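You operate a simulated robot arm through the tools that you are given. There is no shell and no other tool. Be economical: measure what you need, move in short steps, check, and stop when the job is done.

Carry out the task below with a simulated robot arm. There is one attempt and no reset: what you move stays moved.

TASK
Tighten the four insert bolts in number order to the torque on the plate.
Fine: set the dial first; one run a bolt; stand the driver back in its holster. Set down upright: torque driver.

Only the result counts: the job must be done as asked and must still hold three seconds after the hand-in. Knocking over, shifting, dropping, spilling or breaking anything else fails it.

THE ROBOT
A 6-joint arm with a fingered hand, on a carriage that runs on a rail from [1.3, -131.6] to [-0.8, 82.3] (x, y) and turns from -121 to 211 degrees about z. Base frame: it is fixed where the carriage stands at the start and does not move with it; the origin is on the floor, on the carriage's upright axis, x ahead of it, y to its left, z up. Units: cm, degrees, N and s.
Its first joint turns from -166.0 to 166.0 degrees. Places, roughly: bolt number four [90, 80, 90]; bolt number one [80, 80, 90]; bolt number three [80, 60, 90]; bolt number two [90, 60, 90]; control box [80, 40, 90]; holster cup [90, 50, 90]; torque dial [80, 50, 90]; torque plate [70, 70, 90]. Payload 4 kg.
The TCP is the grasp point between the finger pads, 2.6 cm short of the fingertips. In the tool frame z runs along the fingers and y along their closing line. Largest opening 13.2 cm; the body of the gripper starts 7.3 cm behind the TCP. The gripper is a hand of 4 fingers: y runs from the thumb to the fingers, the wrist lies at [0, 0, -23.9] in the tool frame, and closing takes about 1.5 s.
Orientation is told as [roll, pitch, yaw] about the base's x, y, z axes, in that order, counted from this pose: with the fingers straight down and closing along the base's y, the tool's x points along the base's -x, its y along +y and its z along -z.

THE INTERFACE
- The arm moves only by the tool move_arm. Its argument "commands" is a list of rows, each a list of 6 numbers: the shift along the tool's x, y, z in cm, then the turn, a rotation vector about the tool's x, y, z in degrees. In form: [[x, y, z, ax, ay, az], ...]. A call has 1 to 8 rows; each row shifts and turns the commanded pose from where the row before left it, along the tool's axes as they then stand. "grip" is the gripper command, from -1 (shut) to 1 (fully open), values between in proportion, set as the call begins (left out, the last holds). A row lasts 0.2 s, in which the tool goes at most 5 cm and 8.6 degrees; a call with a longer step from one row to the next is refused whole, and so is a gripper value outside its range. A pose out of reach is approached as far as the arm can. The call stops where the force on the tool passes 40 N (or 10 N more than at its start, if that is more) or the arm is blocked; 0.2 s more then pass. Each finger travels about 4.5 cm/s and halts on what it meets, pressing with about 32 N; the grip force reading is that of the motor and also rises with nothing between the fingers. The clock runs only during rows and for 0.2 s after the last one: add rows that do not move to give the fingers time. The reply holds the time, the measured pose of the TCP, the force on the tool along the base axes, the opening and the grip force, in the units named above and with some noise, with the torque about the TCP (base axes, N m) and any sound that the robot's microphone picked up, and new pictures: "pictures" is both (left out), scene, wrist or none.
- Cameras (640 x 400 px; columns grow to the right, rows downward): "scene" is now at [29.43, 21.9, 140.96]; the picture's right is [0.49, -0.87, 0.00], its down [-0.43, -0.24, -0.87] and it looks along [0.76, 0.42, -0.49] (base axes); focal length 217 px, centre (320, 200). "wrist" rides on the gripper at [6.8, 0.2, -9.7] in the tool frame; the picture's right is [-0.03, 1.00, 0.00], its down [-0.82, -0.02, -0.58] and it looks along [-0.58, -0.01, 0.82] (tool axes); focal length 270 px, centre (320, 200). There is no depth. A picture from a camera that has moved, and an enlarged one, comes with that camera's place and axes in the base frame and with its lens. The place of the scene camera against the robot may be out by one fixed shift of up to 1.8 cm in any direction.
- slide_trunk(by): slides the trunk up (or, below 0, down) by that many cm; the arm and the scene camera ride with it, the base frame stays. It gives what a move gives, with no picture.
- roll_base(legs): drives the robot by 1 to 6 legs, each [ahead, left, turn to the left] in cm, cm and degrees, along the robot's own axes; the way and the turn of a leg run together, so that a leg with both is an arc; at most 150 cm and 180 degrees a leg. The arm and the cameras ride along, it lands a little off, and it stops where it bumps. It keeps to its track: a leg is cut to what the track allows. It gives what a move gives, and a new picture of the scene camera.
- set_fingers(finger1, finger2, finger3, thumb_bend): sets how far each is bent, from 0 (flat) to 1 (curled in); at 0.3 the hand is open as for a grip, at 0.7 the pads meet at the TCP. One left out holds its place. A second passes; each finger stops where it meets its share of the squeeze, and holds until it gets a number again. A gripper value or a shape takes the hand back. It gives what a move gives, with no picture; readings hold the bend of each and the force on the fingers (four entries, about 0 where the hand has none), thumb and palm.
- hand_shape(shape): the hand has 4 fingers and takes this shape, open, in about a second: jaw (thumb against the fingers, like two jaws); tri (thumb and two fingers); tip (a fingertip pinch); poke (one finger out to press); point (the index stretched); flat (the hand flat); cup (the hand cupped); fist (a fist). The gripper value then closes the fingers along that shape, each until it touches; the sizes above hold for jaw. It gives what a move gives, with no picture.
- head_to(pan, tilt): turns the head with the scene camera to pan (to the left, within 143 degrees either way) and tilt (down, from -29 to 69), counted from straight ahead of the robot. It gives what a move gives, and a new picture of the scene camera.
- inspect(camera, box): a new picture of the part [left, top, right, bottom] of that camera's present view, enlarged. No time passes.
- job_done(): hands the job in; it is judged then, once.

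Go step by step. Nothing tells you exact positions but the pictures and the camera data: compare them with the known pose of the tool, close in by small moves and look again before you grip or let go. The budget is 120 turns and 260 pictures, counting those below and the enlarged ones. Unless the task says otherwise, let go and move clear before handing in, and close with one line.

The tools are called after "Call:" by a JSON object that holds its "api" and its "payload". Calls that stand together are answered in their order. move_arm: Moves the arm, as the interface text tells. Its arguments: {"type":"object","properties":{"commands":{"type":"array","items":{"type":"array","items":{"type":"number"}}},"grip":{"type":"number"},"pictures":{"type":"string","enum":["both","scene","wrist","none"]}},"required":["commands"]} The other tools are called the same way: slide_trunk (by) slides the trunk up or down; hand_shape (shape) gives the hand a shape; set_fingers (finger1, finger2, finger3, thumb_bend) moves the fingers one by one; roll_base (legs) drives the base; head_to (pan, tilt) turns the head that bears the scene camera; inspect (camera, box) takes an enlarged picture of a part of a camera's view; job_done () hands the job in.

At the start:

```text
clock: 0.0
tcp_pos: [47.39, 23.43, 129.32]
tcp_rot: [0.0, 0.0, 0.0]
ft_force: [-0.8, -0.3, -0.5]
ft_torque: [-0.03, 0.03, 0.0]
gripper_width: 13.18
finger_force: 0.1
shape: jaw
bend: [0.3, 0.3, 0.3, 0.3]
finger forces: [0.0, 0.0, 0.0, 0.0, 0.0, 0.0]
trunk travel left (down, up): [-40.0, 22.8]
robot x, y, heading: [-0.06, -0.23, 0.0]
head pan, tilt: [29.1, 29.4]
```

scene: 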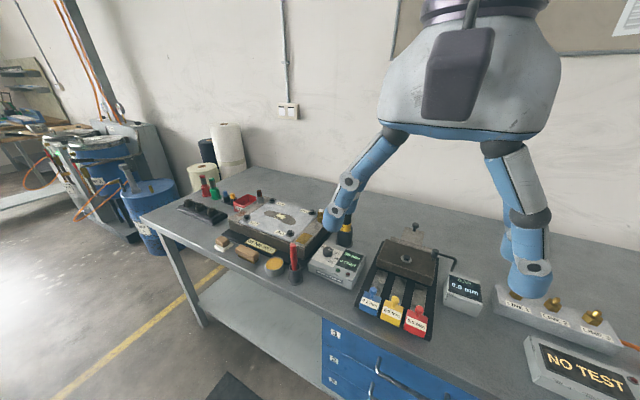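
wrist: 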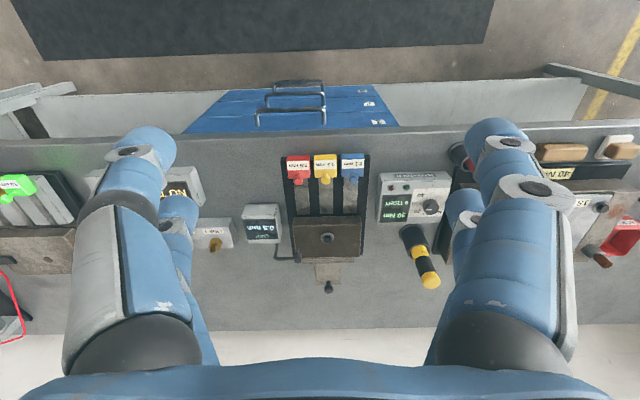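

I see the bench with a bolted insert plate on the left, a control box with a dial, and a yellow/black driver. I'll look closer first.

Call:
{"api": "inspect", "payload": {"camera": "scene", "box": [170, 160, 380, 300]}}

Call:
{"api": "inspect", "payload": {"camera": "wrist", "box": [370, 120, 640, 300]}}

```text
2.86 times, centred on (275, 230) of scene
camera zoom: at [29.43, 21.9, 140.96], right [0.49, -0.87, 0.0], down [-0.43, -0.24, -0.87], along [0.76, 0.42, -0.49], focal length 621 px, centre (449, 114)
```

zoom: 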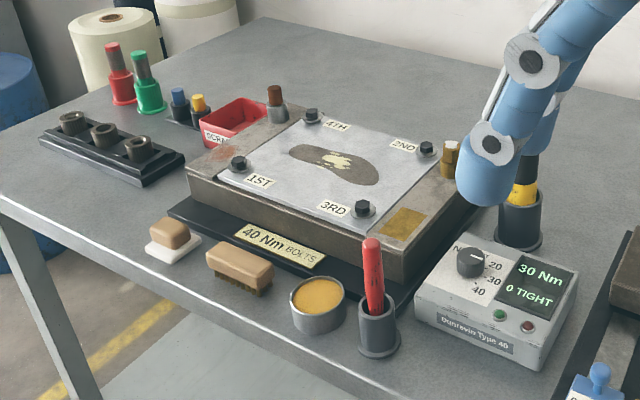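

```text
2.22 times, centred on (505, 210) of wrist
camera zoom: at [40.59, 23.64, 138.72], right [0.03, 1.0, 0.0], down [0.82, -0.02, 0.58], along [0.58, -0.01, -0.82], focal length 601 px, centre (-91, 178)
```

zoom: 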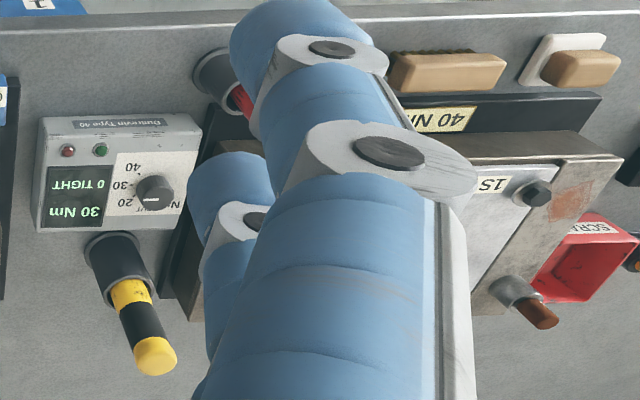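

The plate says 40 Nm, and the box is at 30 Nm, 0 tight. I'll drive along the rail so the work is in front of me, then look.

Call:
{"api": "roll_base", "payload": {"legs": [[0, 58, 0]]}}

Call:
{"api": "head_to", "payload": {"pan": 0, "tilt": 42}}

```text
clock: 3.4
tcp_pos: [47.25, 81.9, 129.24]
tcp_rot: [0.0, -0.1, -1.1]
ft_force: [0.2, 0.0, -0.5]
ft_torque: [0.03, -0.01, 0.03]
gripper_width: 13.18
finger_force: 0.1
shape: jaw
bend: [0.3, 0.3, 0.3, 0.3]
finger forces: [0.0, 0.1, 0.0, 0.1, 0.0, 0.0]
trunk travel left (down, up): [-40.0, 22.8]
robot x, y, heading: [-0.53, 59.4, -0.9]
head pan, tilt: [29.1, 29.4]
camera scene: at [29.25, 80.78, 140.96], right [0.47, -0.88, 0.0], down [-0.43, -0.23, -0.87], along [0.77, 0.41, -0.49], focal length 217 px, centre (320, 200)
```

scene: 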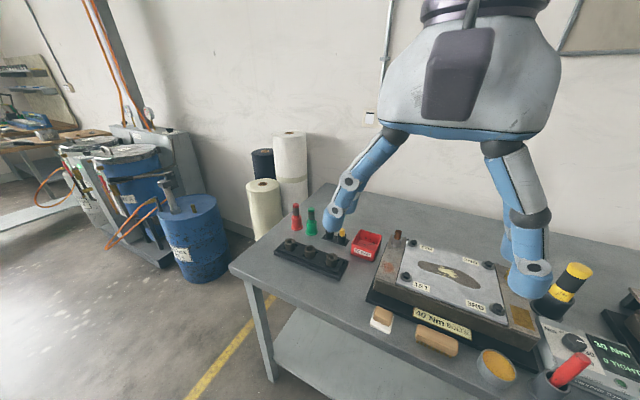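

```text
clock: 4.3
tcp_pos: [47.19, 81.87, 129.15]
tcp_rot: [0.0, 0.0, -0.9]
ft_force: [-0.2, -0.1, 0.2]
ft_torque: [-0.03, 0.0, 0.02]
gripper_width: 13.18
finger_force: 0.1
shape: jaw
bend: [0.3, 0.3, 0.3, 0.3]
finger forces: [0.0, 0.0, 0.0, 0.1, 0.1, 0.1]
trunk travel left (down, up): [-40.0, 22.8]
robot x, y, heading: [-0.64, 59.51, -1.0]
head pan, tilt: [0.0, 42.0]
camera scene: at [29.62, 76.36, 139.03], right [-0.02, -1.0, 0.0], down [-0.67, 0.01, -0.74], along [0.74, -0.01, -0.67], focal length 217 px, centre (320, 200)
```

scene: 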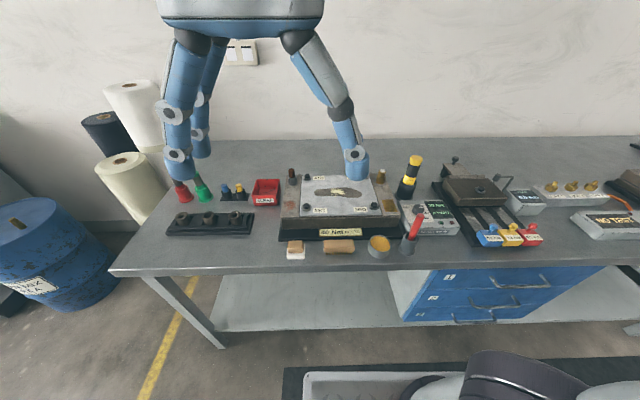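

Now I see the full work area from the front; enlarging to measure positions.

Call:
{"api": "inspect", "payload": {"camera": "scene", "box": [265, 145, 465, 265]}}

Call:
{"api": "inspect", "payload": {"camera": "scene", "box": [380, 145, 470, 255]}}

Call:
{"api": "inspect", "payload": {"camera": "wrist", "box": [0, 0, 640, 400]}}

```text
3.20 times, centred on (365, 205) of scene
camera zoom: at [29.62, 76.36, 139.03], right [-0.02, -1.0, 0.0], down [-0.67, 0.01, -0.74], along [0.74, -0.01, -0.67], focal length 695 px, centre (176, 184)
```

zoom: 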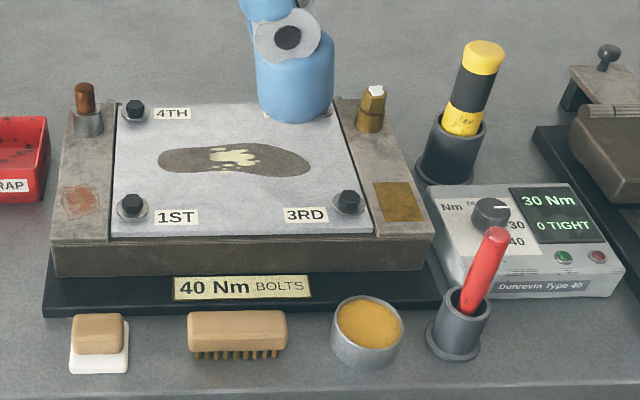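

```text
3.64 times, centred on (425, 200) of scene
camera zoom: at [29.62, 76.36, 139.03], right [-0.02, -1.0, 0.0], down [-0.67, 0.01, -0.74], along [0.74, -0.01, -0.67], focal length 790 px, centre (-62, 200)
```

zoom: 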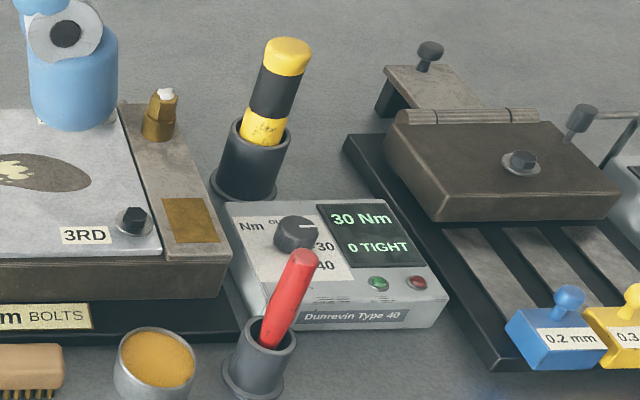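

```text
1.00 times, centred on (320, 200) of wrist (not enlarged: the box is as wide or as high as the picture)
camera zoom: at [40.42, 82.32, 138.72], right [0.04, 1.0, 0.0], down [0.82, -0.04, 0.58], along [0.58, -0.02, -0.82], focal length 270 px, centre (320, 200)
```

zoom: 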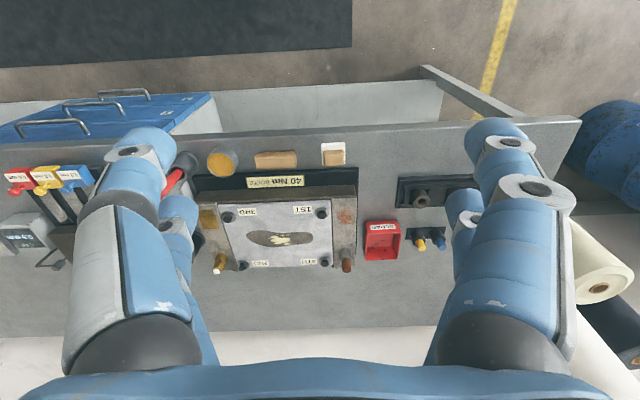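

The bolts form roughly a 15×20 rectangle, with the driver near [82,48] and the dial near [71,49]. I'll bring the hand over the control box for a closer look.

Call:
{"api": "move_arm", "payload": {"commands": [[-2.7, -3.7, 1.6, 0, 0, 0.1], [-2.7, -3.7, 1.6, 0, 0, 0.1], [-2.7, -3.7, 1.6, 0, 0, 0.1], [-2.7, -3.7, 1.6, 0, 0, 0.1], [-2.7, -3.7, 1.6, 0, 0, 0.1], [-2.7, -3.7, 1.6, 0, 0, 0.1], [-2.7, -3.7, 1.6, 0, 0, 0.1], [-2.7, -3.7, 1.6, 0, 0, 0.1]]}}

```text
clock: 6.1
tcp_pos: [68.02, 51.79, 116.23]
tcp_rot: [-0.1, 0.0, -1.8]
ft_force: [0.0, 0.8, 0.3]
ft_torque: [0.0, -0.01, -0.04]
gripper_width: 13.18
finger_force: 0.1
shape: jaw
bend: [0.3, 0.3, 0.3, 0.3]
finger forces: [0.0, 0.0, 0.0, 0.0, 0.0, 0.0]
trunk travel left (down, up): [-40.0, 22.8]
robot x, y, heading: [-1.05, 59.29, -1.2]
head pan, tilt: [0.0, 42.0]
camera scene: at [29.55, 76.38, 139.04], right [-0.02, -1.0, 0.0], down [-0.67, 0.01, -0.74], along [0.74, -0.01, -0.67], focal length 217 px, centre (320, 200)
camera wrist: at [61.25, 52.27, 125.75], right [0.06, 1.0, 0.0], down [0.81, -0.05, 0.58], along [0.58, -0.03, -0.82], focal length 270 px, centre (320, 200)
```

scene: 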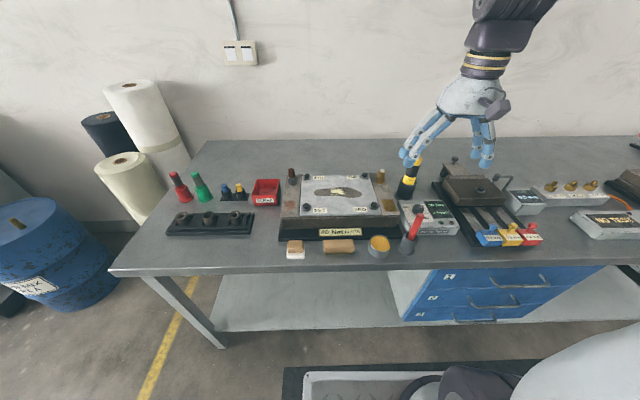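
wrist: 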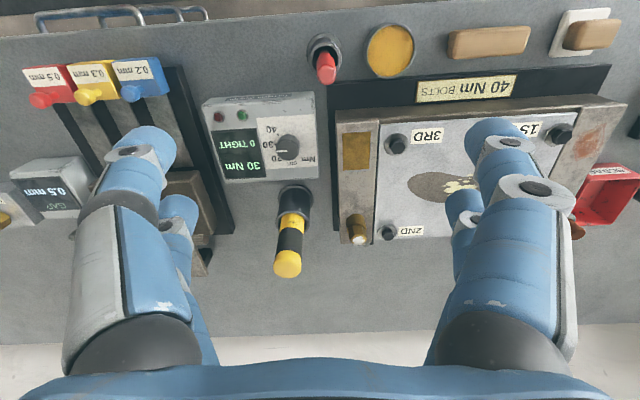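

Call:
{"api": "inspect", "payload": {"camera": "wrist", "box": [195, 80, 335, 290]}}

Call:
{"api": "inspect", "payload": {"camera": "scene", "box": [395, 190, 465, 245]}}

```text
1.90 times, centred on (265, 185) of wrist
camera zoom: at [61.25, 52.27, 125.75], right [0.06, 1.0, 0.0], down [0.81, -0.05, 0.58], along [0.58, -0.03, -0.82], focal length 515 px, centre (425, 229)
```

zoom: 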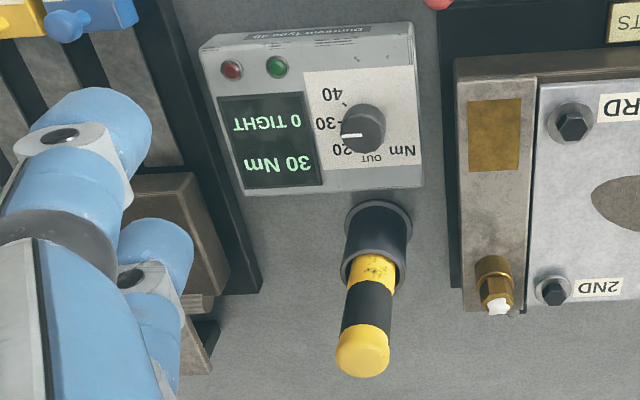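

```text
7.27 times, centred on (430, 218) of scene
camera zoom: at [29.55, 76.38, 139.04], right [-0.02, -1.0, 0.0], down [-0.67, 0.01, -0.74], along [0.74, -0.01, -0.67], focal length 1580 px, centre (-480, 73)
```

zoom: 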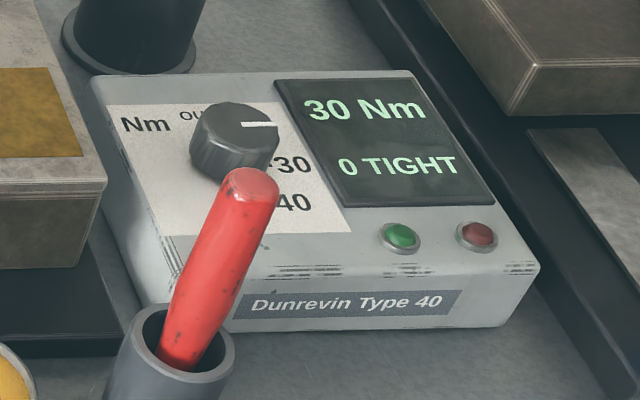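

The dial mark points to 30 (toward -y); 40 is about 45° clockwise from above. I'll check the hand's finger layout before choosing the grip.

Call:
{"api": "inspect", "payload": {"camera": "scene", "box": [380, 60, 520, 210]}}

Call:
{"api": "hand_shape", "payload": {"shape": "tip"}}

Call:
{"api": "inspect", "payload": {"camera": "scene", "box": [380, 60, 520, 210]}}

Call:
{"api": "inspect", "payload": {"camera": "wrist", "box": [0, 0, 640, 400]}}

```text
2.67 times, centred on (450, 135) of scene
camera zoom: at [29.55, 76.38, 139.04], right [-0.02, -1.0, 0.0], down [-0.67, 0.01, -0.74], along [0.74, -0.01, -0.67], focal length 579 px, centre (-27, 373)
```

zoom: 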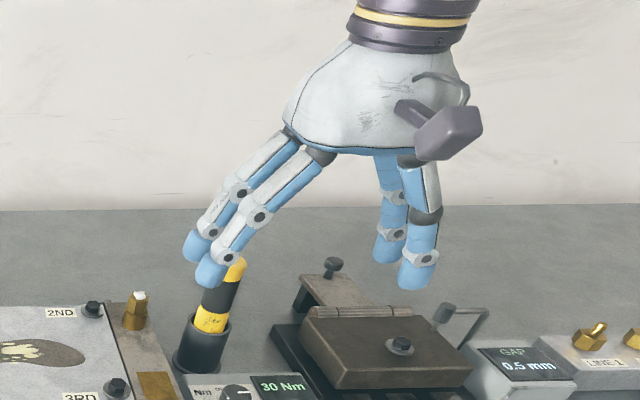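

```text
clock: 7.0
tcp_pos: [68.06, 51.76, 116.15]
tcp_rot: [0.1, 0.0, -1.8]
ft_force: [0.2, 0.1, 0.0]
ft_torque: [0.01, 0.04, -0.04]
gripper_width: 13.22
finger_force: 0.0
shape: tip
bend: [0.3, 0.3, 0.3, 0.3]
finger forces: [0.0, 0.1, 0.0, 0.1, 0.1, 0.0]
trunk travel left (down, up): [-40.0, 22.8]
robot x, y, heading: [-0.52, 59.44, -1.1]
head pan, tilt: [0.0, 42.0]
```

```text
2.67 times, centred on (450, 135) of scene
camera zoom: at [29.61, 76.36, 139.03], right [-0.02, -1.0, 0.0], down [-0.67, 0.01, -0.74], along [0.74, -0.01, -0.67], focal length 579 px, centre (-27, 373)
```

zoom: 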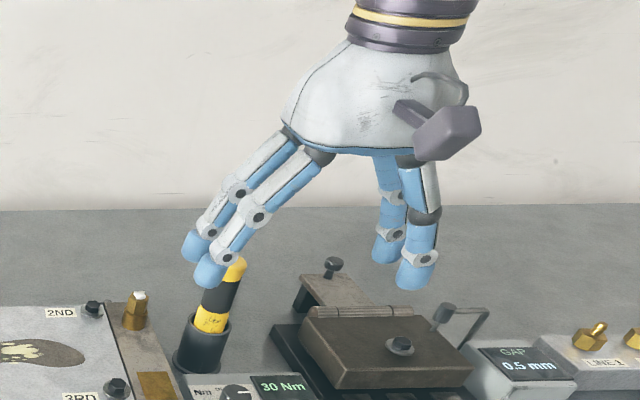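

```text
1.00 times, centred on (320, 200) of wrist (not enlarged: the box is as wide or as high as the picture)
camera zoom: at [61.28, 52.34, 125.73], right [0.06, 1.0, 0.0], down [0.81, -0.05, 0.58], along [0.58, -0.03, -0.82], focal length 270 px, centre (320, 200)
```

zoom: 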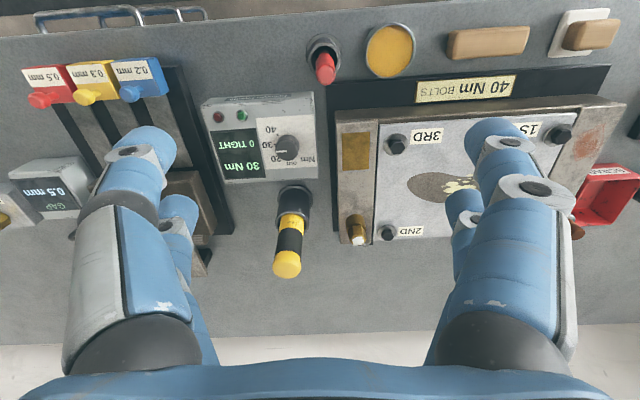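

The hand is two-on-two. I'll close the tip shape in the air to see where the pads meet.

Call:
{"api": "move_arm", "payload": {"commands": [[0, 0, 0, 0, 0, 0], [0, 0, 0, 0, 0, 0], [0, 0, 0, 0, 0, 0], [0, 0, 0, 0, 0, 0], [0, 0, 0, 0, 0, 0], [0, 0, 0, 0, 0, 0], [0, 0, 0, 0, 0, 0], [0, 0, 0, 0, 0, 0]], "grip": -0.6}}

Call:
{"api": "inspect", "payload": {"camera": "scene", "box": [380, 60, 520, 210]}}

```text
clock: 8.8
tcp_pos: [68.12, 51.84, 116.2]
tcp_rot: [0.1, 0.0, -1.8]
ft_force: [-0.4, -0.1, 0.8]
ft_torque: [0.05, 0.0, -0.01]
gripper_width: 2.66
finger_force: 0.1
shape: tip
bend: [0.73, 0.73, 0.73, 0.7]
finger forces: [0.0, 0.1, 0.1, 0.1, 0.0, 0.1]
trunk travel left (down, up): [-40.0, 22.8]
robot x, y, heading: [-0.55, 59.56, -0.8]
head pan, tilt: [0.0, 42.0]
camera scene: at [29.61, 76.36, 139.03], right [-0.02, -1.0, 0.0], down [-0.67, 0.01, -0.74], along [0.74, -0.01, -0.67], focal length 217 px, centre (320, 200)
camera wrist: at [61.3, 52.31, 125.71], right [0.06, 1.0, 0.0], down [0.81, -0.05, 0.58], along [0.58, -0.03, -0.82], focal length 270 px, centre (320, 200)
```

scene: 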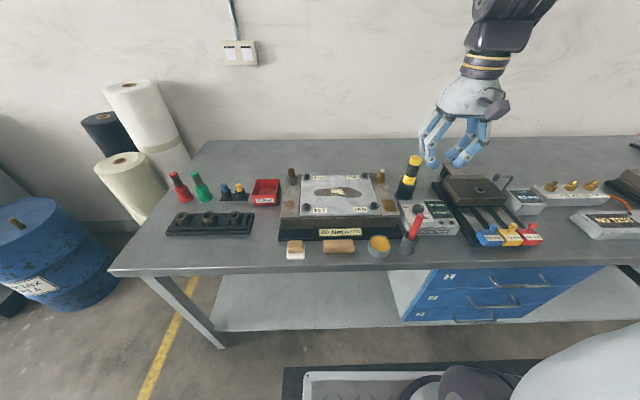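
wrist: 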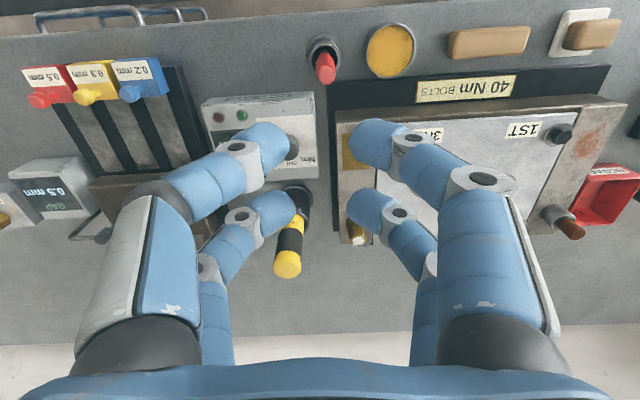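

```text
2.67 times, centred on (450, 135) of scene
camera zoom: at [29.61, 76.36, 139.03], right [-0.02, -1.0, 0.0], down [-0.67, 0.01, -0.74], along [0.74, -0.01, -0.67], focal length 579 px, centre (-27, 373)
```

zoom: 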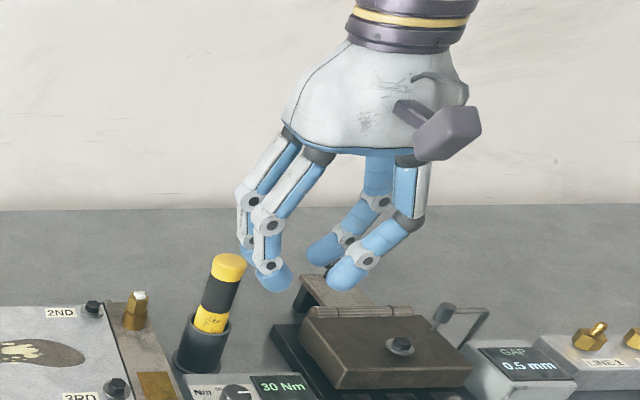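

The four digits form a four-point cage (spacing about 4 cm), which suits round knobs. I'll go back to jaw with medium opening and move above the dial, yawed so I can turn clockwise.

Call:
{"api": "hand_shape", "payload": {"shape": "jaw"}}

Call:
{"api": "move_arm", "payload": {"commands": [[-2.21, -1.33, 2.73, 0, 0, 0], [-2.21, -1.33, 2.73, 0, 0, 0], [-2.21, -1.33, 2.73, 0, 0, 0], [0, 0, 0, 0, 0, -6.7], [0, 0, 0, 0, 0, -6.7], [0, 0, 0, 0, 0, -6.7], [0, 0, 0, 0, 0, -6.7], [0, 0, 0, 0, 0, 0]], "grip": 0.1}}

Call:
{"api": "inspect", "payload": {"camera": "wrist", "box": [220, 60, 420, 260]}}

```text
clock: 9.7
tcp_pos: [68.06, 51.86, 116.18]
tcp_rot: [0.0, 0.0, -1.8]
ft_force: [-0.5, 0.1, 1.0]
ft_torque: [-0.01, 0.01, 0.02]
gripper_width: 13.17
finger_force: 0.0
shape: jaw
bend: [0.3, 0.3, 0.3, 0.3]
finger forces: [0.0, 0.0, 0.0, 0.0, 0.0, 0.0]
trunk travel left (down, up): [-40.0, 22.8]
robot x, y, heading: [-0.48, 59.48, -1.1]
head pan, tilt: [0.0, 42.0]
```

```text
clock: 11.5
tcp_pos: [74.59, 47.86, 108.24]
tcp_rot: [0.0, 0.1, 25.1]
ft_force: [0.2, -0.8, -0.4]
ft_torque: [-0.03, -0.02, -0.05]
gripper_width: 7.34
finger_force: 0.0
shape: jaw
bend: [0.72, 0.72, 0.72, 0.7]
finger forces: [0.1, 0.0, 0.0, 0.0, 0.0, 0.1]
trunk travel left (down, up): [-40.0, 22.8]
robot x, y, heading: [-0.41, 58.98, -1.3]
head pan, tilt: [0.0, 42.0]
camera scene: at [29.61, 76.36, 139.03], right [-0.02, -1.0, 0.0], down [-0.67, 0.01, -0.74], along [0.74, -0.01, -0.67], focal length 217 px, centre (320, 200)
camera wrist: at [68.36, 45.03, 117.72], right [-0.4, 0.92, 0.0], down [0.75, 0.33, 0.58], along [0.53, 0.23, -0.82], focal length 270 px, centre (320, 200)
```

scene: 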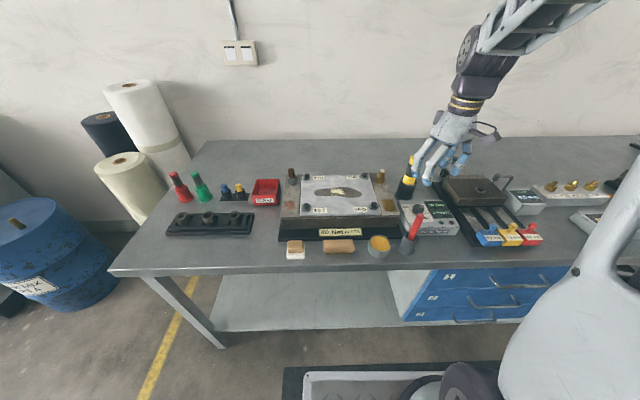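
wrist: 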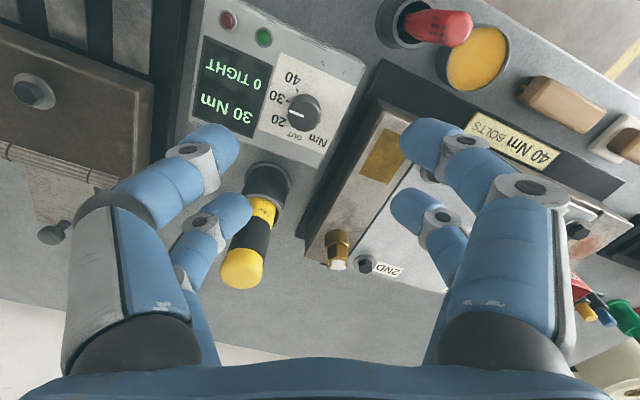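

```text
2.00 times, centred on (320, 160) of wrist
camera zoom: at [68.36, 45.03, 117.72], right [-0.4, 0.92, 0.0], down [0.75, 0.33, 0.58], along [0.53, 0.23, -0.82], focal length 541 px, centre (320, 280)
```

zoom: 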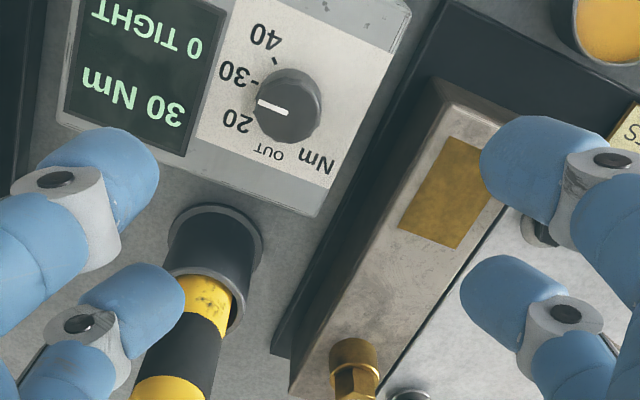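

Triangulating from the wrist views puts the dial lower and farther than first thought (~[77,47,90]) and the driver top near [90,46,100]. I'll step closer and re-measure.

Call:
{"api": "move_arm", "payload": {"commands": [[-0.34, -0.38, 2.4, 0, 0, 0], [-0.34, -0.38, 2.4, 0, 0, 0], [-0.34, -0.38, 2.4, 0, 0, 0]], "pictures": "wrist"}}

Call:
{"api": "inspect", "payload": {"camera": "wrist", "box": [220, 40, 420, 240]}}

```text
clock: 12.3
tcp_pos: [75.65, 46.99, 101.04]
tcp_rot: [0.0, 0.1, 25.0]
ft_force: [0.9, -1.3, 0.9]
ft_torque: [-0.03, -0.03, 0.03]
gripper_width: 7.31
finger_force: 0.0
shape: jaw
bend: [0.72, 0.72, 0.72, 0.7]
finger forces: [0.0, 0.1, 0.0, 0.1, 0.0, 0.1]
trunk travel left (down, up): [-40.0, 22.8]
robot x, y, heading: [-0.59, 59.15, -1.1]
head pan, tilt: [0.0, 42.0]
camera wrist: at [69.52, 44.15, 110.52], right [-0.4, 0.92, 0.0], down [0.75, 0.33, 0.58], along [0.53, 0.23, -0.82], focal length 270 px, centre (320, 200)
```

wrist: 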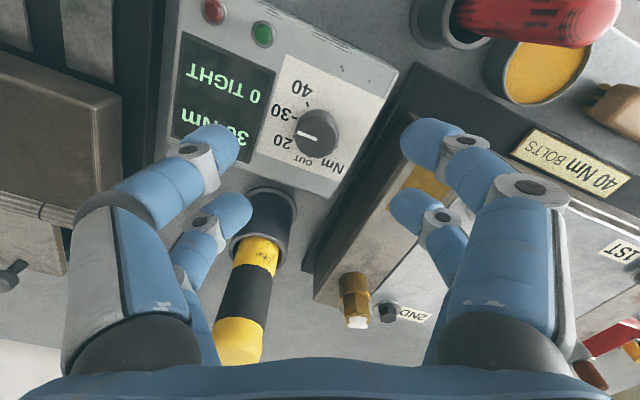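

```text
2.00 times, centred on (320, 140) of wrist
camera zoom: at [69.52, 44.15, 110.52], right [-0.4, 0.92, 0.0], down [0.75, 0.33, 0.58], along [0.53, 0.23, -0.82], focal length 541 px, centre (320, 320)
```

zoom: 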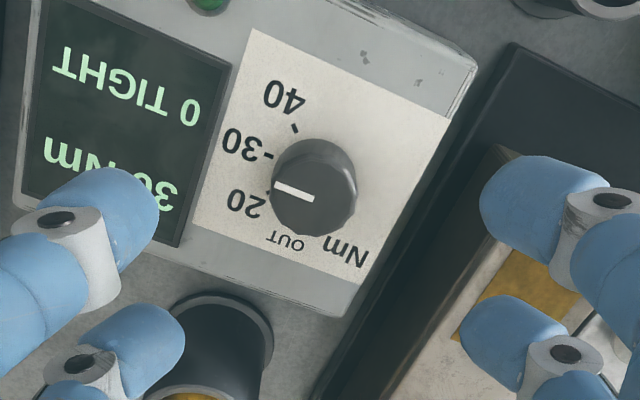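

Call:
{"api": "move_arm", "payload": {"commands": [[0, -1.7, 0, 0, 0, 0], [0, -1.7, 0, 0, 0, 0]], "pictures": "none"}}

Call:
{"api": "inspect", "payload": {"camera": "wrist", "box": [220, 40, 420, 240]}}

Call:
{"api": "head_to", "payload": {"pan": -5, "tilt": 45}}

Call:
{"api": "inspect", "payload": {"camera": "scene", "box": [360, 130, 480, 250]}}

```text
clock: 12.9
tcp_pos: [77.28, 43.72, 101.15]
tcp_rot: [0.0, 0.0, 25.1]
ft_force: [0.7, -0.5, 0.8]
ft_torque: [-0.03, -0.03, -0.02]
gripper_width: 7.3
finger_force: 0.2
shape: jaw
bend: [0.72, 0.72, 0.72, 0.7]
finger forces: [0.1, 0.0, 0.0, 0.1, 0.1, 0.0]
trunk travel left (down, up): [-40.0, 22.8]
robot x, y, heading: [-0.68, 59.47, -1.2]
head pan, tilt: [0.0, 42.0]
```

```text
2.00 times, centred on (320, 140) of wrist
camera zoom: at [71.07, 41.09, 110.64], right [-0.4, 0.92, 0.0], down [0.75, 0.33, 0.58], along [0.53, 0.23, -0.82], focal length 541 px, centre (320, 320)
```

zoom: 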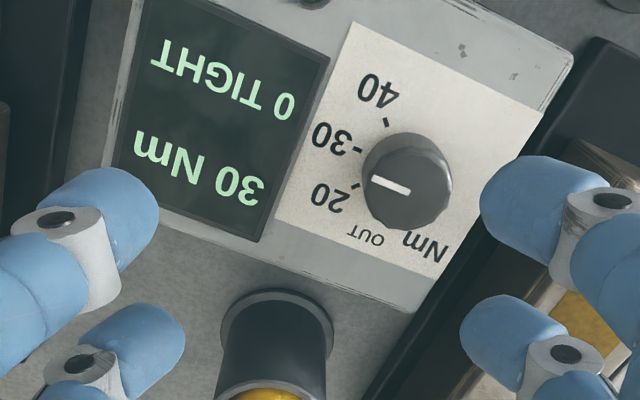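

```text
clock: 13.6
tcp_pos: [77.28, 43.72, 101.11]
tcp_rot: [0.1, 0.0, 25.1]
ft_force: [-0.2, -0.1, -0.5]
ft_torque: [0.01, 0.02, 0.0]
gripper_width: 7.29
finger_force: 0.1
shape: jaw
bend: [0.72, 0.72, 0.72, 0.7]
finger forces: [0.0, 0.0, 0.1, 0.0, 0.1, 0.1]
trunk travel left (down, up): [-40.0, 22.8]
robot x, y, heading: [-0.38, 59.18, -1.1]
head pan, tilt: [-5.0, 45.0]
camera scene: at [29.34, 75.66, 138.6], right [-0.1, -0.99, 0.0], down [-0.7, 0.07, -0.71], along [0.7, -0.07, -0.71], focal length 217 px, centre (320, 200)
```

scene: 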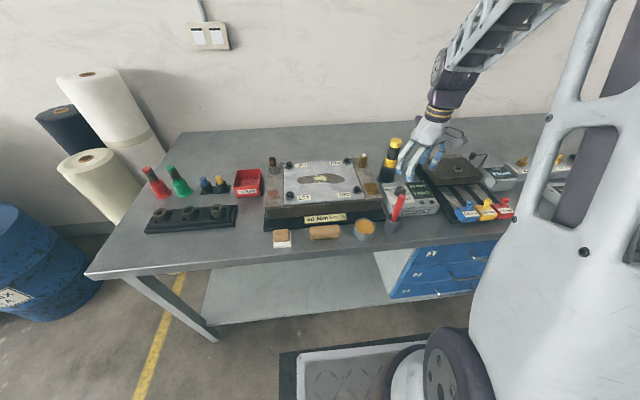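

```text
3.33 times, centred on (420, 190) of scene
camera zoom: at [29.34, 75.66, 138.6], right [-0.1, -0.99, 0.0], down [-0.7, 0.07, -0.71], along [0.7, -0.07, -0.71], focal length 724 px, centre (-13, 233)
```

zoom: 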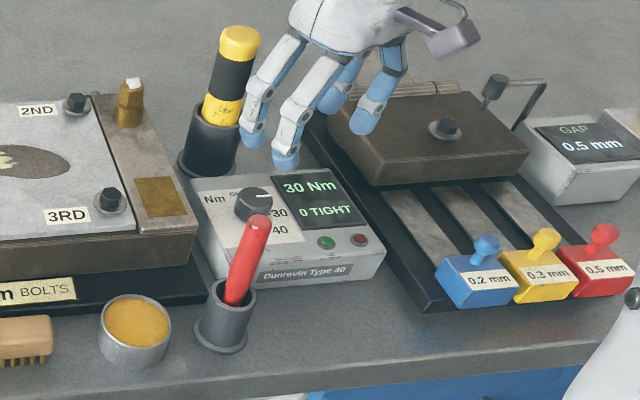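

Knob top is now consistently at ~[76.6, 46.9, 92], diameter ~2.9, and 40 lies 45° clockwise. I'll centre over it and descend.

Call:
{"api": "move_arm", "payload": {"commands": [[-0.73, 3.17, 0, 0, 0, 0], [0, 0, 1.9, 0, 0, 0], [0, 0, 1.9, 0, 0, 0], [0, 0, 1.2, 0, 0, 0], [0, 0, 0, 0, 0, 0]], "pictures": "wrist"}}

Call:
{"api": "inspect", "payload": {"camera": "scene", "box": [360, 130, 480, 250]}}

```text
clock: 14.8
tcp_pos: [76.77, 47.15, 95.97]
tcp_rot: [-0.1, 0.0, 25.0]
ft_force: [-0.1, -0.8, 0.2]
ft_torque: [-0.02, -0.03, -0.01]
gripper_width: 7.31
finger_force: 0.1
shape: jaw
bend: [0.72, 0.72, 0.72, 0.7]
finger forces: [0.1, 0.1, 0.1, 0.0, 0.1, 0.0]
trunk travel left (down, up): [-40.0, 22.8]
robot x, y, heading: [-0.66, 59.66, -0.9]
head pan, tilt: [-5.0, 45.0]
camera wrist: at [70.45, 44.45, 105.49], right [-0.4, 0.92, 0.0], down [0.75, 0.33, 0.58], along [0.53, 0.23, -0.82], focal length 270 px, centre (320, 200)
```

wrist: 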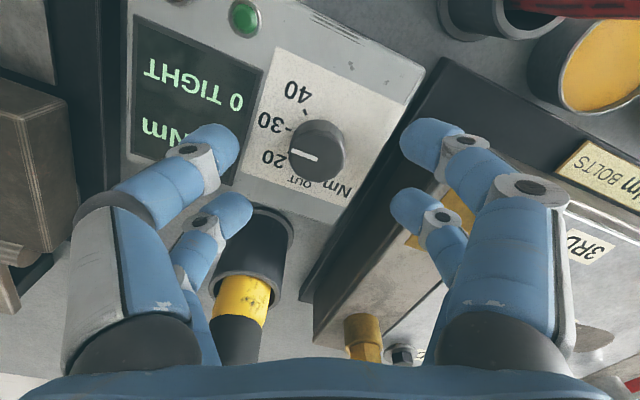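

```text
3.33 times, centred on (420, 190) of scene
camera zoom: at [29.34, 75.65, 138.6], right [-0.1, -0.99, 0.0], down [-0.7, 0.07, -0.71], along [0.7, -0.07, -0.71], focal length 724 px, centre (-13, 233)
```

zoom: 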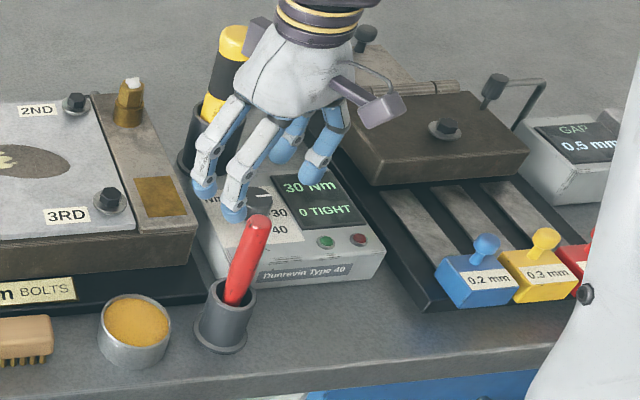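

Call:
{"api": "move_arm", "payload": {"commands": [[0.4, -0.1, 0.8, 0, 0, 0], [0, 0, 0.9, 0, 0, 0], [0, 0, 0.8, 0, 0, 0], [0, 0, 0, 0, 0, 0]], "pictures": "wrist"}}

Call:
{"api": "inspect", "payload": {"camera": "scene", "box": [380, 150, 460, 220]}}

```text
clock: 15.8
tcp_pos: [76.39, 46.92, 93.66]
tcp_rot: [0.0, 0.1, 25.0]
ft_force: [1.3, -0.5, 0.1]
ft_torque: [0.05, -0.02, 0.01]
gripper_width: 7.34
finger_force: 0.0
shape: jaw
bend: [0.72, 0.72, 0.72, 0.7]
finger forces: [0.1, 0.1, 0.0, 0.1, 0.0, 0.0]
trunk travel left (down, up): [-40.0, 22.8]
robot x, y, heading: [-0.66, 59.64, -0.8]
head pan, tilt: [-5.0, 45.0]
camera wrist: at [70.2, 44.24, 103.07], right [-0.4, 0.92, 0.0], down [0.75, 0.33, 0.58], along [0.53, 0.23, -0.82], focal length 270 px, centre (320, 200)
```

wrist: 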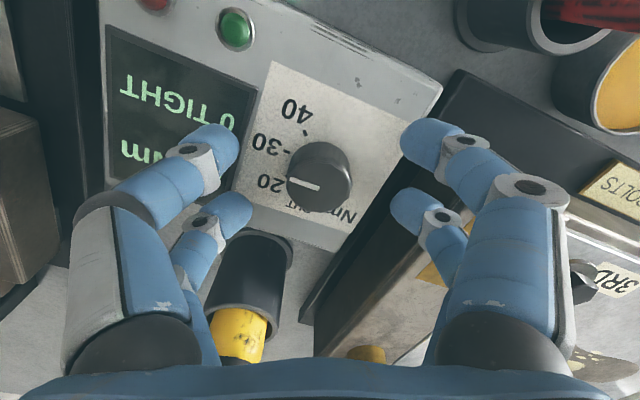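

```text
5.71 times, centred on (420, 185) of scene
camera zoom: at [29.34, 75.65, 138.6], right [-0.1, -0.99, 0.0], down [-0.7, 0.07, -0.71], along [0.7, -0.07, -0.71], focal length 1242 px, centre (-251, 286)
```

zoom: 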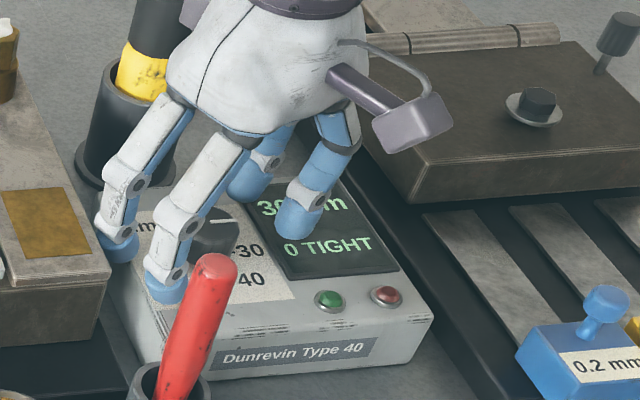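

Tips straddle the knob just above the box face. Lowering 0.3 and closing.

Call:
{"api": "move_arm", "payload": {"commands": [[0, 0, 0.3, 0, 0, 0], [0, 0, 0, 0, 0, 0], [0, 0, 0, 0, 0, 0], [0, 0, 0, 0, 0, 0], [0, 0, 0, 0, 0, 0], [0, 0, 0, 0, 0, 0], [0, 0, 0, 0, 0, 0], [0, 0, 0, 0, 0, 0]], "grip": -0.7}}

Call:
{"api": "inspect", "payload": {"camera": "scene", "box": [380, 150, 460, 220]}}

```text
clock: 17.6
tcp_pos: [76.32, 46.9, 93.19]
tcp_rot: [0.0, 0.1, 25.0]
ft_force: [-0.1, -0.5, -1.0]
ft_torque: [0.0, 0.0, -0.02]
gripper_width: 2.0
finger_force: 0.0
shape: jaw
bend: [0.73, 0.73, 0.73, 0.7]
finger forces: [0.1, 0.0, 0.1, 0.1, 0.0, 0.0]
trunk travel left (down, up): [-40.0, 22.8]
robot x, y, heading: [-0.62, 59.24, -0.7]
head pan, tilt: [-5.0, 45.0]
camera scene: at [29.34, 75.65, 138.6], right [-0.1, -0.99, 0.0], down [-0.7, 0.07, -0.71], along [0.7, -0.07, -0.71], focal length 217 px, centre (320, 200)
camera wrist: at [70.26, 44.24, 102.71], right [-0.4, 0.92, 0.0], down [0.75, 0.33, 0.58], along [0.53, 0.23, -0.82], focal length 270 px, centre (320, 200)
```

scene: 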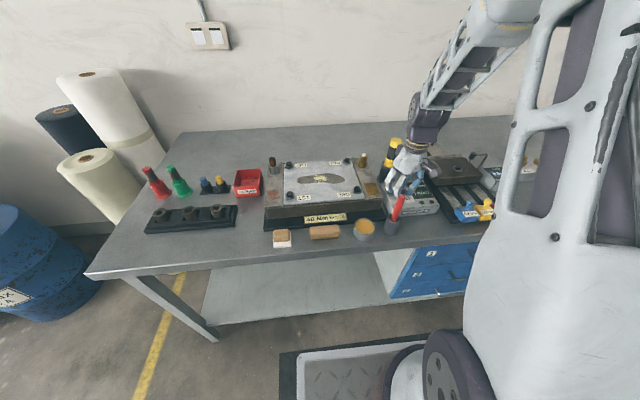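
wrist: 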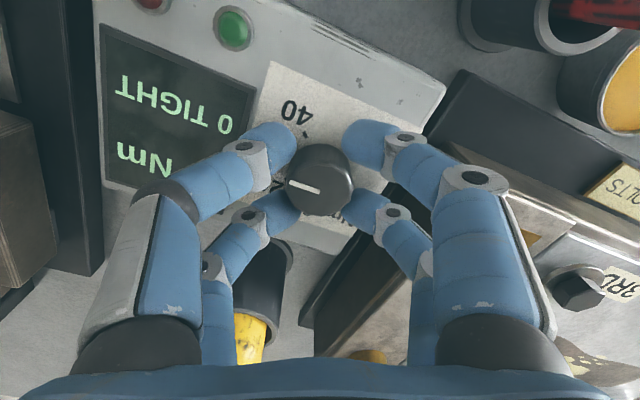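

```text
5.71 times, centred on (420, 185) of scene
camera zoom: at [29.34, 75.65, 138.6], right [-0.1, -0.99, 0.0], down [-0.7, 0.07, -0.71], along [0.7, -0.07, -0.71], focal length 1242 px, centre (-251, 286)
```

zoom: 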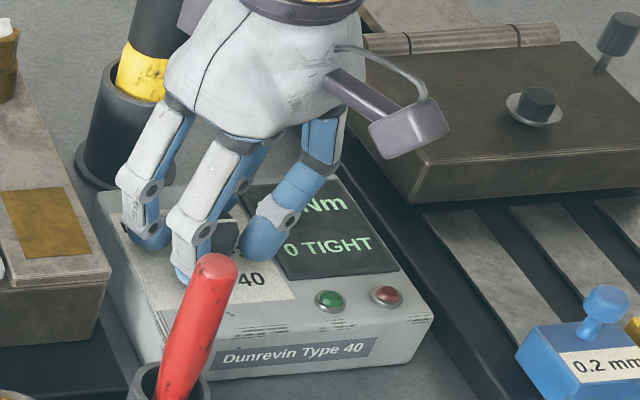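

Call:
{"api": "move_arm", "payload": {"commands": [[0, 0, 0, 0, 0, 0], [0, 0, 0, 0, 0, 0], [0, 0, 0, 0, 0, 0], [0, 0, 0, 0, 0, 0]], "grip": -1, "pictures": "wrist"}}

```text
clock: 18.6
tcp_pos: [76.53, 46.97, 93.14]
tcp_rot: [0.1, 0.1, 25.0]
ft_force: [-0.8, 6.2, -9.5]
ft_torque: [0.22, -0.08, -0.01]
gripper_width: 0.24
finger_force: 32.2
shape: jaw
bend: [0.71, 0.71, 0.71, 0.73]
finger forces: [34.9, 28.5, 29.0, 0.1, 25.0, 0.0]
trunk travel left (down, up): [-40.0, 22.8]
robot x, y, heading: [-0.22, 59.14, -1.0]
head pan, tilt: [-5.0, 45.0]
camera wrist: at [70.27, 44.29, 102.66], right [-0.4, 0.92, 0.0], down [0.75, 0.33, 0.58], along [0.53, 0.23, -0.82], focal length 270 px, centre (320, 200)
```

wrist: 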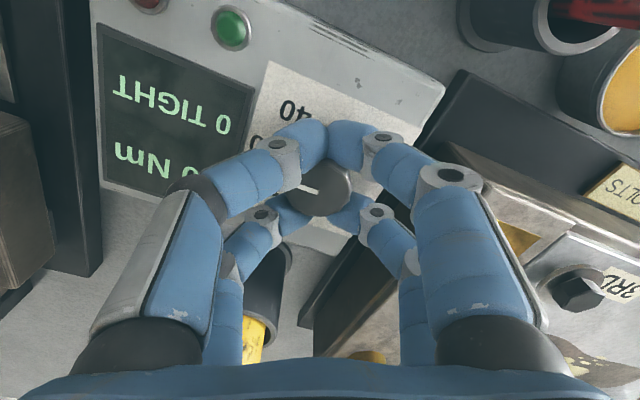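

All four digits bear on the knob. Turning 45° clockwise (positive about tool z) around the knob centre.

Call:
{"api": "move_arm", "payload": {"commands": [[0, 0.045, 0, 0, 0, 7.5], [0, 0.045, 0, 0, 0, 7.5], [0, 0.045, 0, 0, 0, 7.5], [0, 0.045, 0, 0, 0, 7.5], [0, 0.045, 0, 0, 0, 7.5], [0, 0.045, 0, 0, 0, 7.5], [0, 0, 0, 0, 0, 0]]}}

Call:
{"api": "inspect", "payload": {"camera": "scene", "box": [380, 150, 460, 220]}}

```text
clock: 20.2
tcp_pos: [76.42, 46.98, 93.13]
tcp_rot: [0.0, -0.1, -20.1]
ft_force: [14.1, -3.3, -16.9]
ft_torque: [-0.1, -0.44, 0.0]
gripper_width: 0.2
finger_force: 31.9
shape: jaw
bend: [0.71, 0.71, 0.71, 0.73]
finger forces: [32.5, 31.8, 33.4, 0.1, 0.0, 0.0]
trunk travel left (down, up): [-40.0, 22.8]
robot x, y, heading: [-1.06, 59.51, -0.9]
head pan, tilt: [-5.0, 45.0]
camera scene: at [29.45, 75.62, 138.57], right [-0.1, -0.99, 0.0], down [-0.7, 0.07, -0.71], along [0.7, -0.07, -0.71], focal length 217 px, centre (320, 200)
camera wrist: at [70.21, 49.6, 102.68], right [0.37, 0.93, 0.0], down [0.76, -0.3, 0.58], along [0.54, -0.21, -0.82], focal length 270 px, centre (320, 200)
```

scene: 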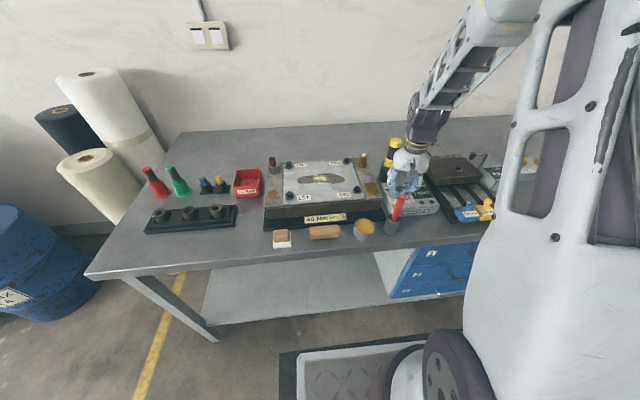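
wrist: 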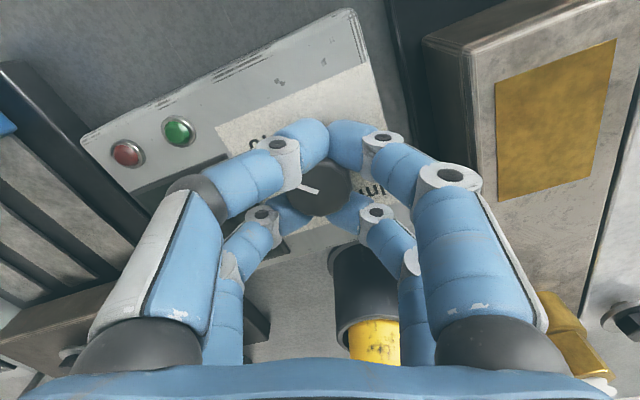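

```text
5.71 times, centred on (420, 185) of scene
camera zoom: at [29.45, 75.62, 138.57], right [-0.1, -0.99, 0.0], down [-0.7, 0.07, -0.71], along [0.7, -0.07, -0.71], focal length 1242 px, centre (-251, 286)
```

zoom: 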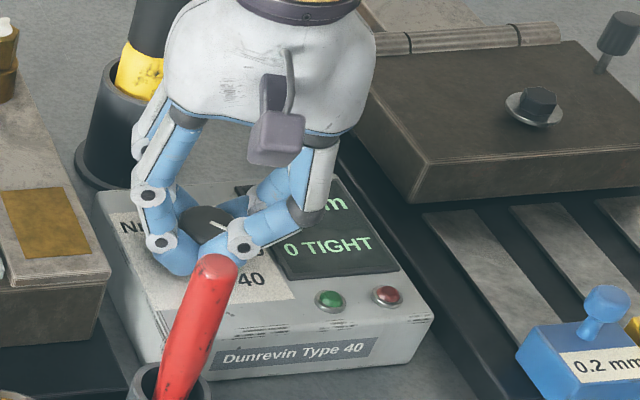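

The knob appears to have turned; opening to check.

Call:
{"api": "move_arm", "payload": {"commands": [[0, 0, 0, 0, 0, 0], [0, 0, 0, 0, 0, 0], [0, 0, 0, 0, 0, 0], [0, 0, 0, 0, 0, 0], [0, 0, 0, 0, 0, 0]], "grip": 0, "pictures": "wrist"}}

Call:
{"api": "inspect", "payload": {"camera": "scene", "box": [380, 150, 460, 220]}}

```text
clock: 21.4
tcp_pos: [76.39, 47.0, 93.13]
tcp_rot: [0.0, 0.0, -20.0]
ft_force: [0.0, 0.6, -0.3]
ft_torque: [0.02, 0.04, -0.01]
gripper_width: 6.53
finger_force: 0.1
shape: jaw
bend: [0.73, 0.73, 0.73, 0.7]
finger forces: [0.0, 0.1, 0.0, 0.1, 0.0, 0.1]
trunk travel left (down, up): [-40.0, 22.8]
robot x, y, heading: [-0.61, 59.59, -1.0]
head pan, tilt: [-5.0, 45.0]
camera wrist: at [70.1, 49.66, 102.74], right [0.37, 0.93, 0.0], down [0.76, -0.3, 0.58], along [0.54, -0.21, -0.82], focal length 270 px, centre (320, 200)
```

wrist: 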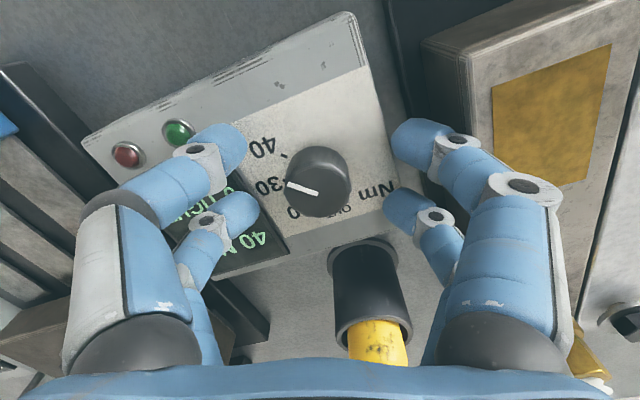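

```text
5.71 times, centred on (420, 185) of scene
camera zoom: at [29.34, 75.65, 138.6], right [-0.1, -0.99, 0.0], down [-0.7, 0.07, -0.71], along [0.7, -0.07, -0.71], focal length 1242 px, centre (-251, 286)
```

zoom: 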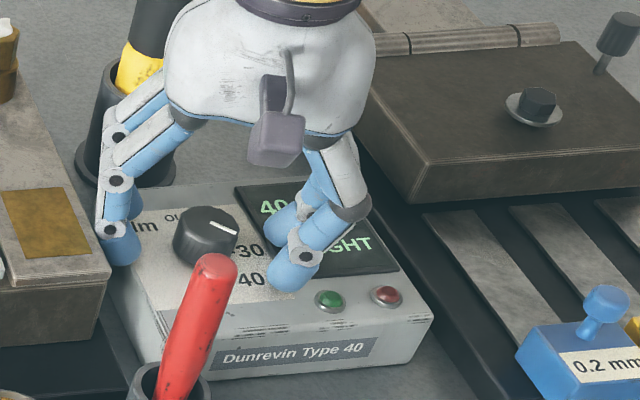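

The display now starts with "40". I'll rise and verify the setting.

Call:
{"api": "move_arm", "payload": {"commands": [[0, 0, -2.5, 0, 0, 0], [0, 0, -4, 0, 0, 0], [0, 0, -4, 0, 0, 0], [0, 0, -4, 0, 0, 0], [0, 0, 0, 0, 0, 0]], "grip": 1, "pictures": "wrist"}}

Call:
{"api": "inspect", "payload": {"camera": "wrist", "box": [200, 60, 440, 260]}}

Call:
{"api": "inspect", "payload": {"camera": "scene", "box": [370, 130, 460, 220]}}

```text
clock: 22.6
tcp_pos: [76.32, 47.25, 108.03]
tcp_rot: [0.0, 0.0, -19.9]
ft_force: [-0.4, 0.3, -0.7]
ft_torque: [0.01, 0.0, 0.02]
gripper_width: 13.18
finger_force: 0.0
shape: jaw
bend: [0.3, 0.3, 0.3, 0.3]
finger forces: [0.1, 0.0, 0.0, 0.0, 0.0, 0.0]
trunk travel left (down, up): [-40.0, 22.8]
robot x, y, heading: [-0.48, 59.07, -0.9]
head pan, tilt: [-5.0, 45.0]
camera wrist: at [69.96, 49.86, 117.58], right [0.37, 0.93, 0.0], down [0.76, -0.3, 0.58], along [0.54, -0.21, -0.82], focal length 270 px, centre (320, 200)
```

wrist: 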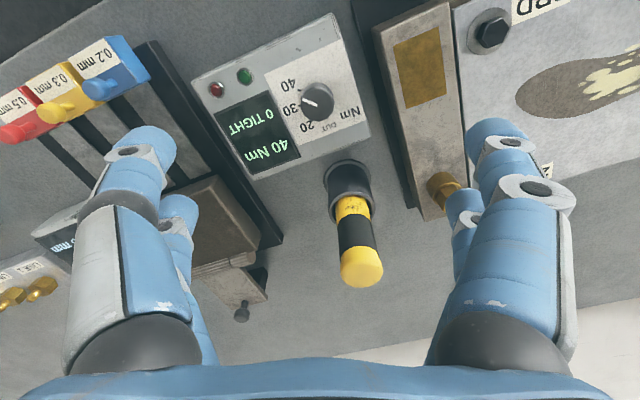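

```text
2.00 times, centred on (320, 160) of wrist
camera zoom: at [69.96, 49.86, 117.58], right [0.37, 0.93, 0.0], down [0.76, -0.3, 0.58], along [0.54, -0.21, -0.82], focal length 541 px, centre (320, 280)
```

zoom: 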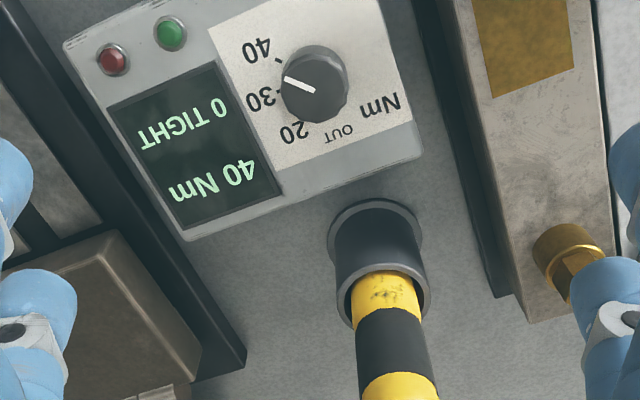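

```text
4.44 times, centred on (415, 175) of scene
camera zoom: at [29.35, 75.65, 138.6], right [-0.1, -0.99, 0.0], down [-0.7, 0.07, -0.71], along [0.7, -0.07, -0.71], focal length 966 px, centre (-102, 311)
```

zoom: 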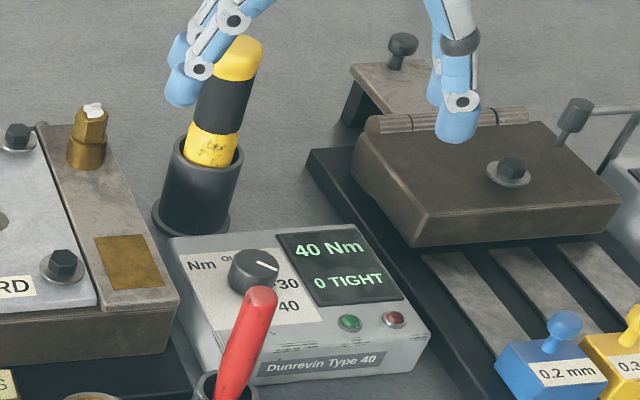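

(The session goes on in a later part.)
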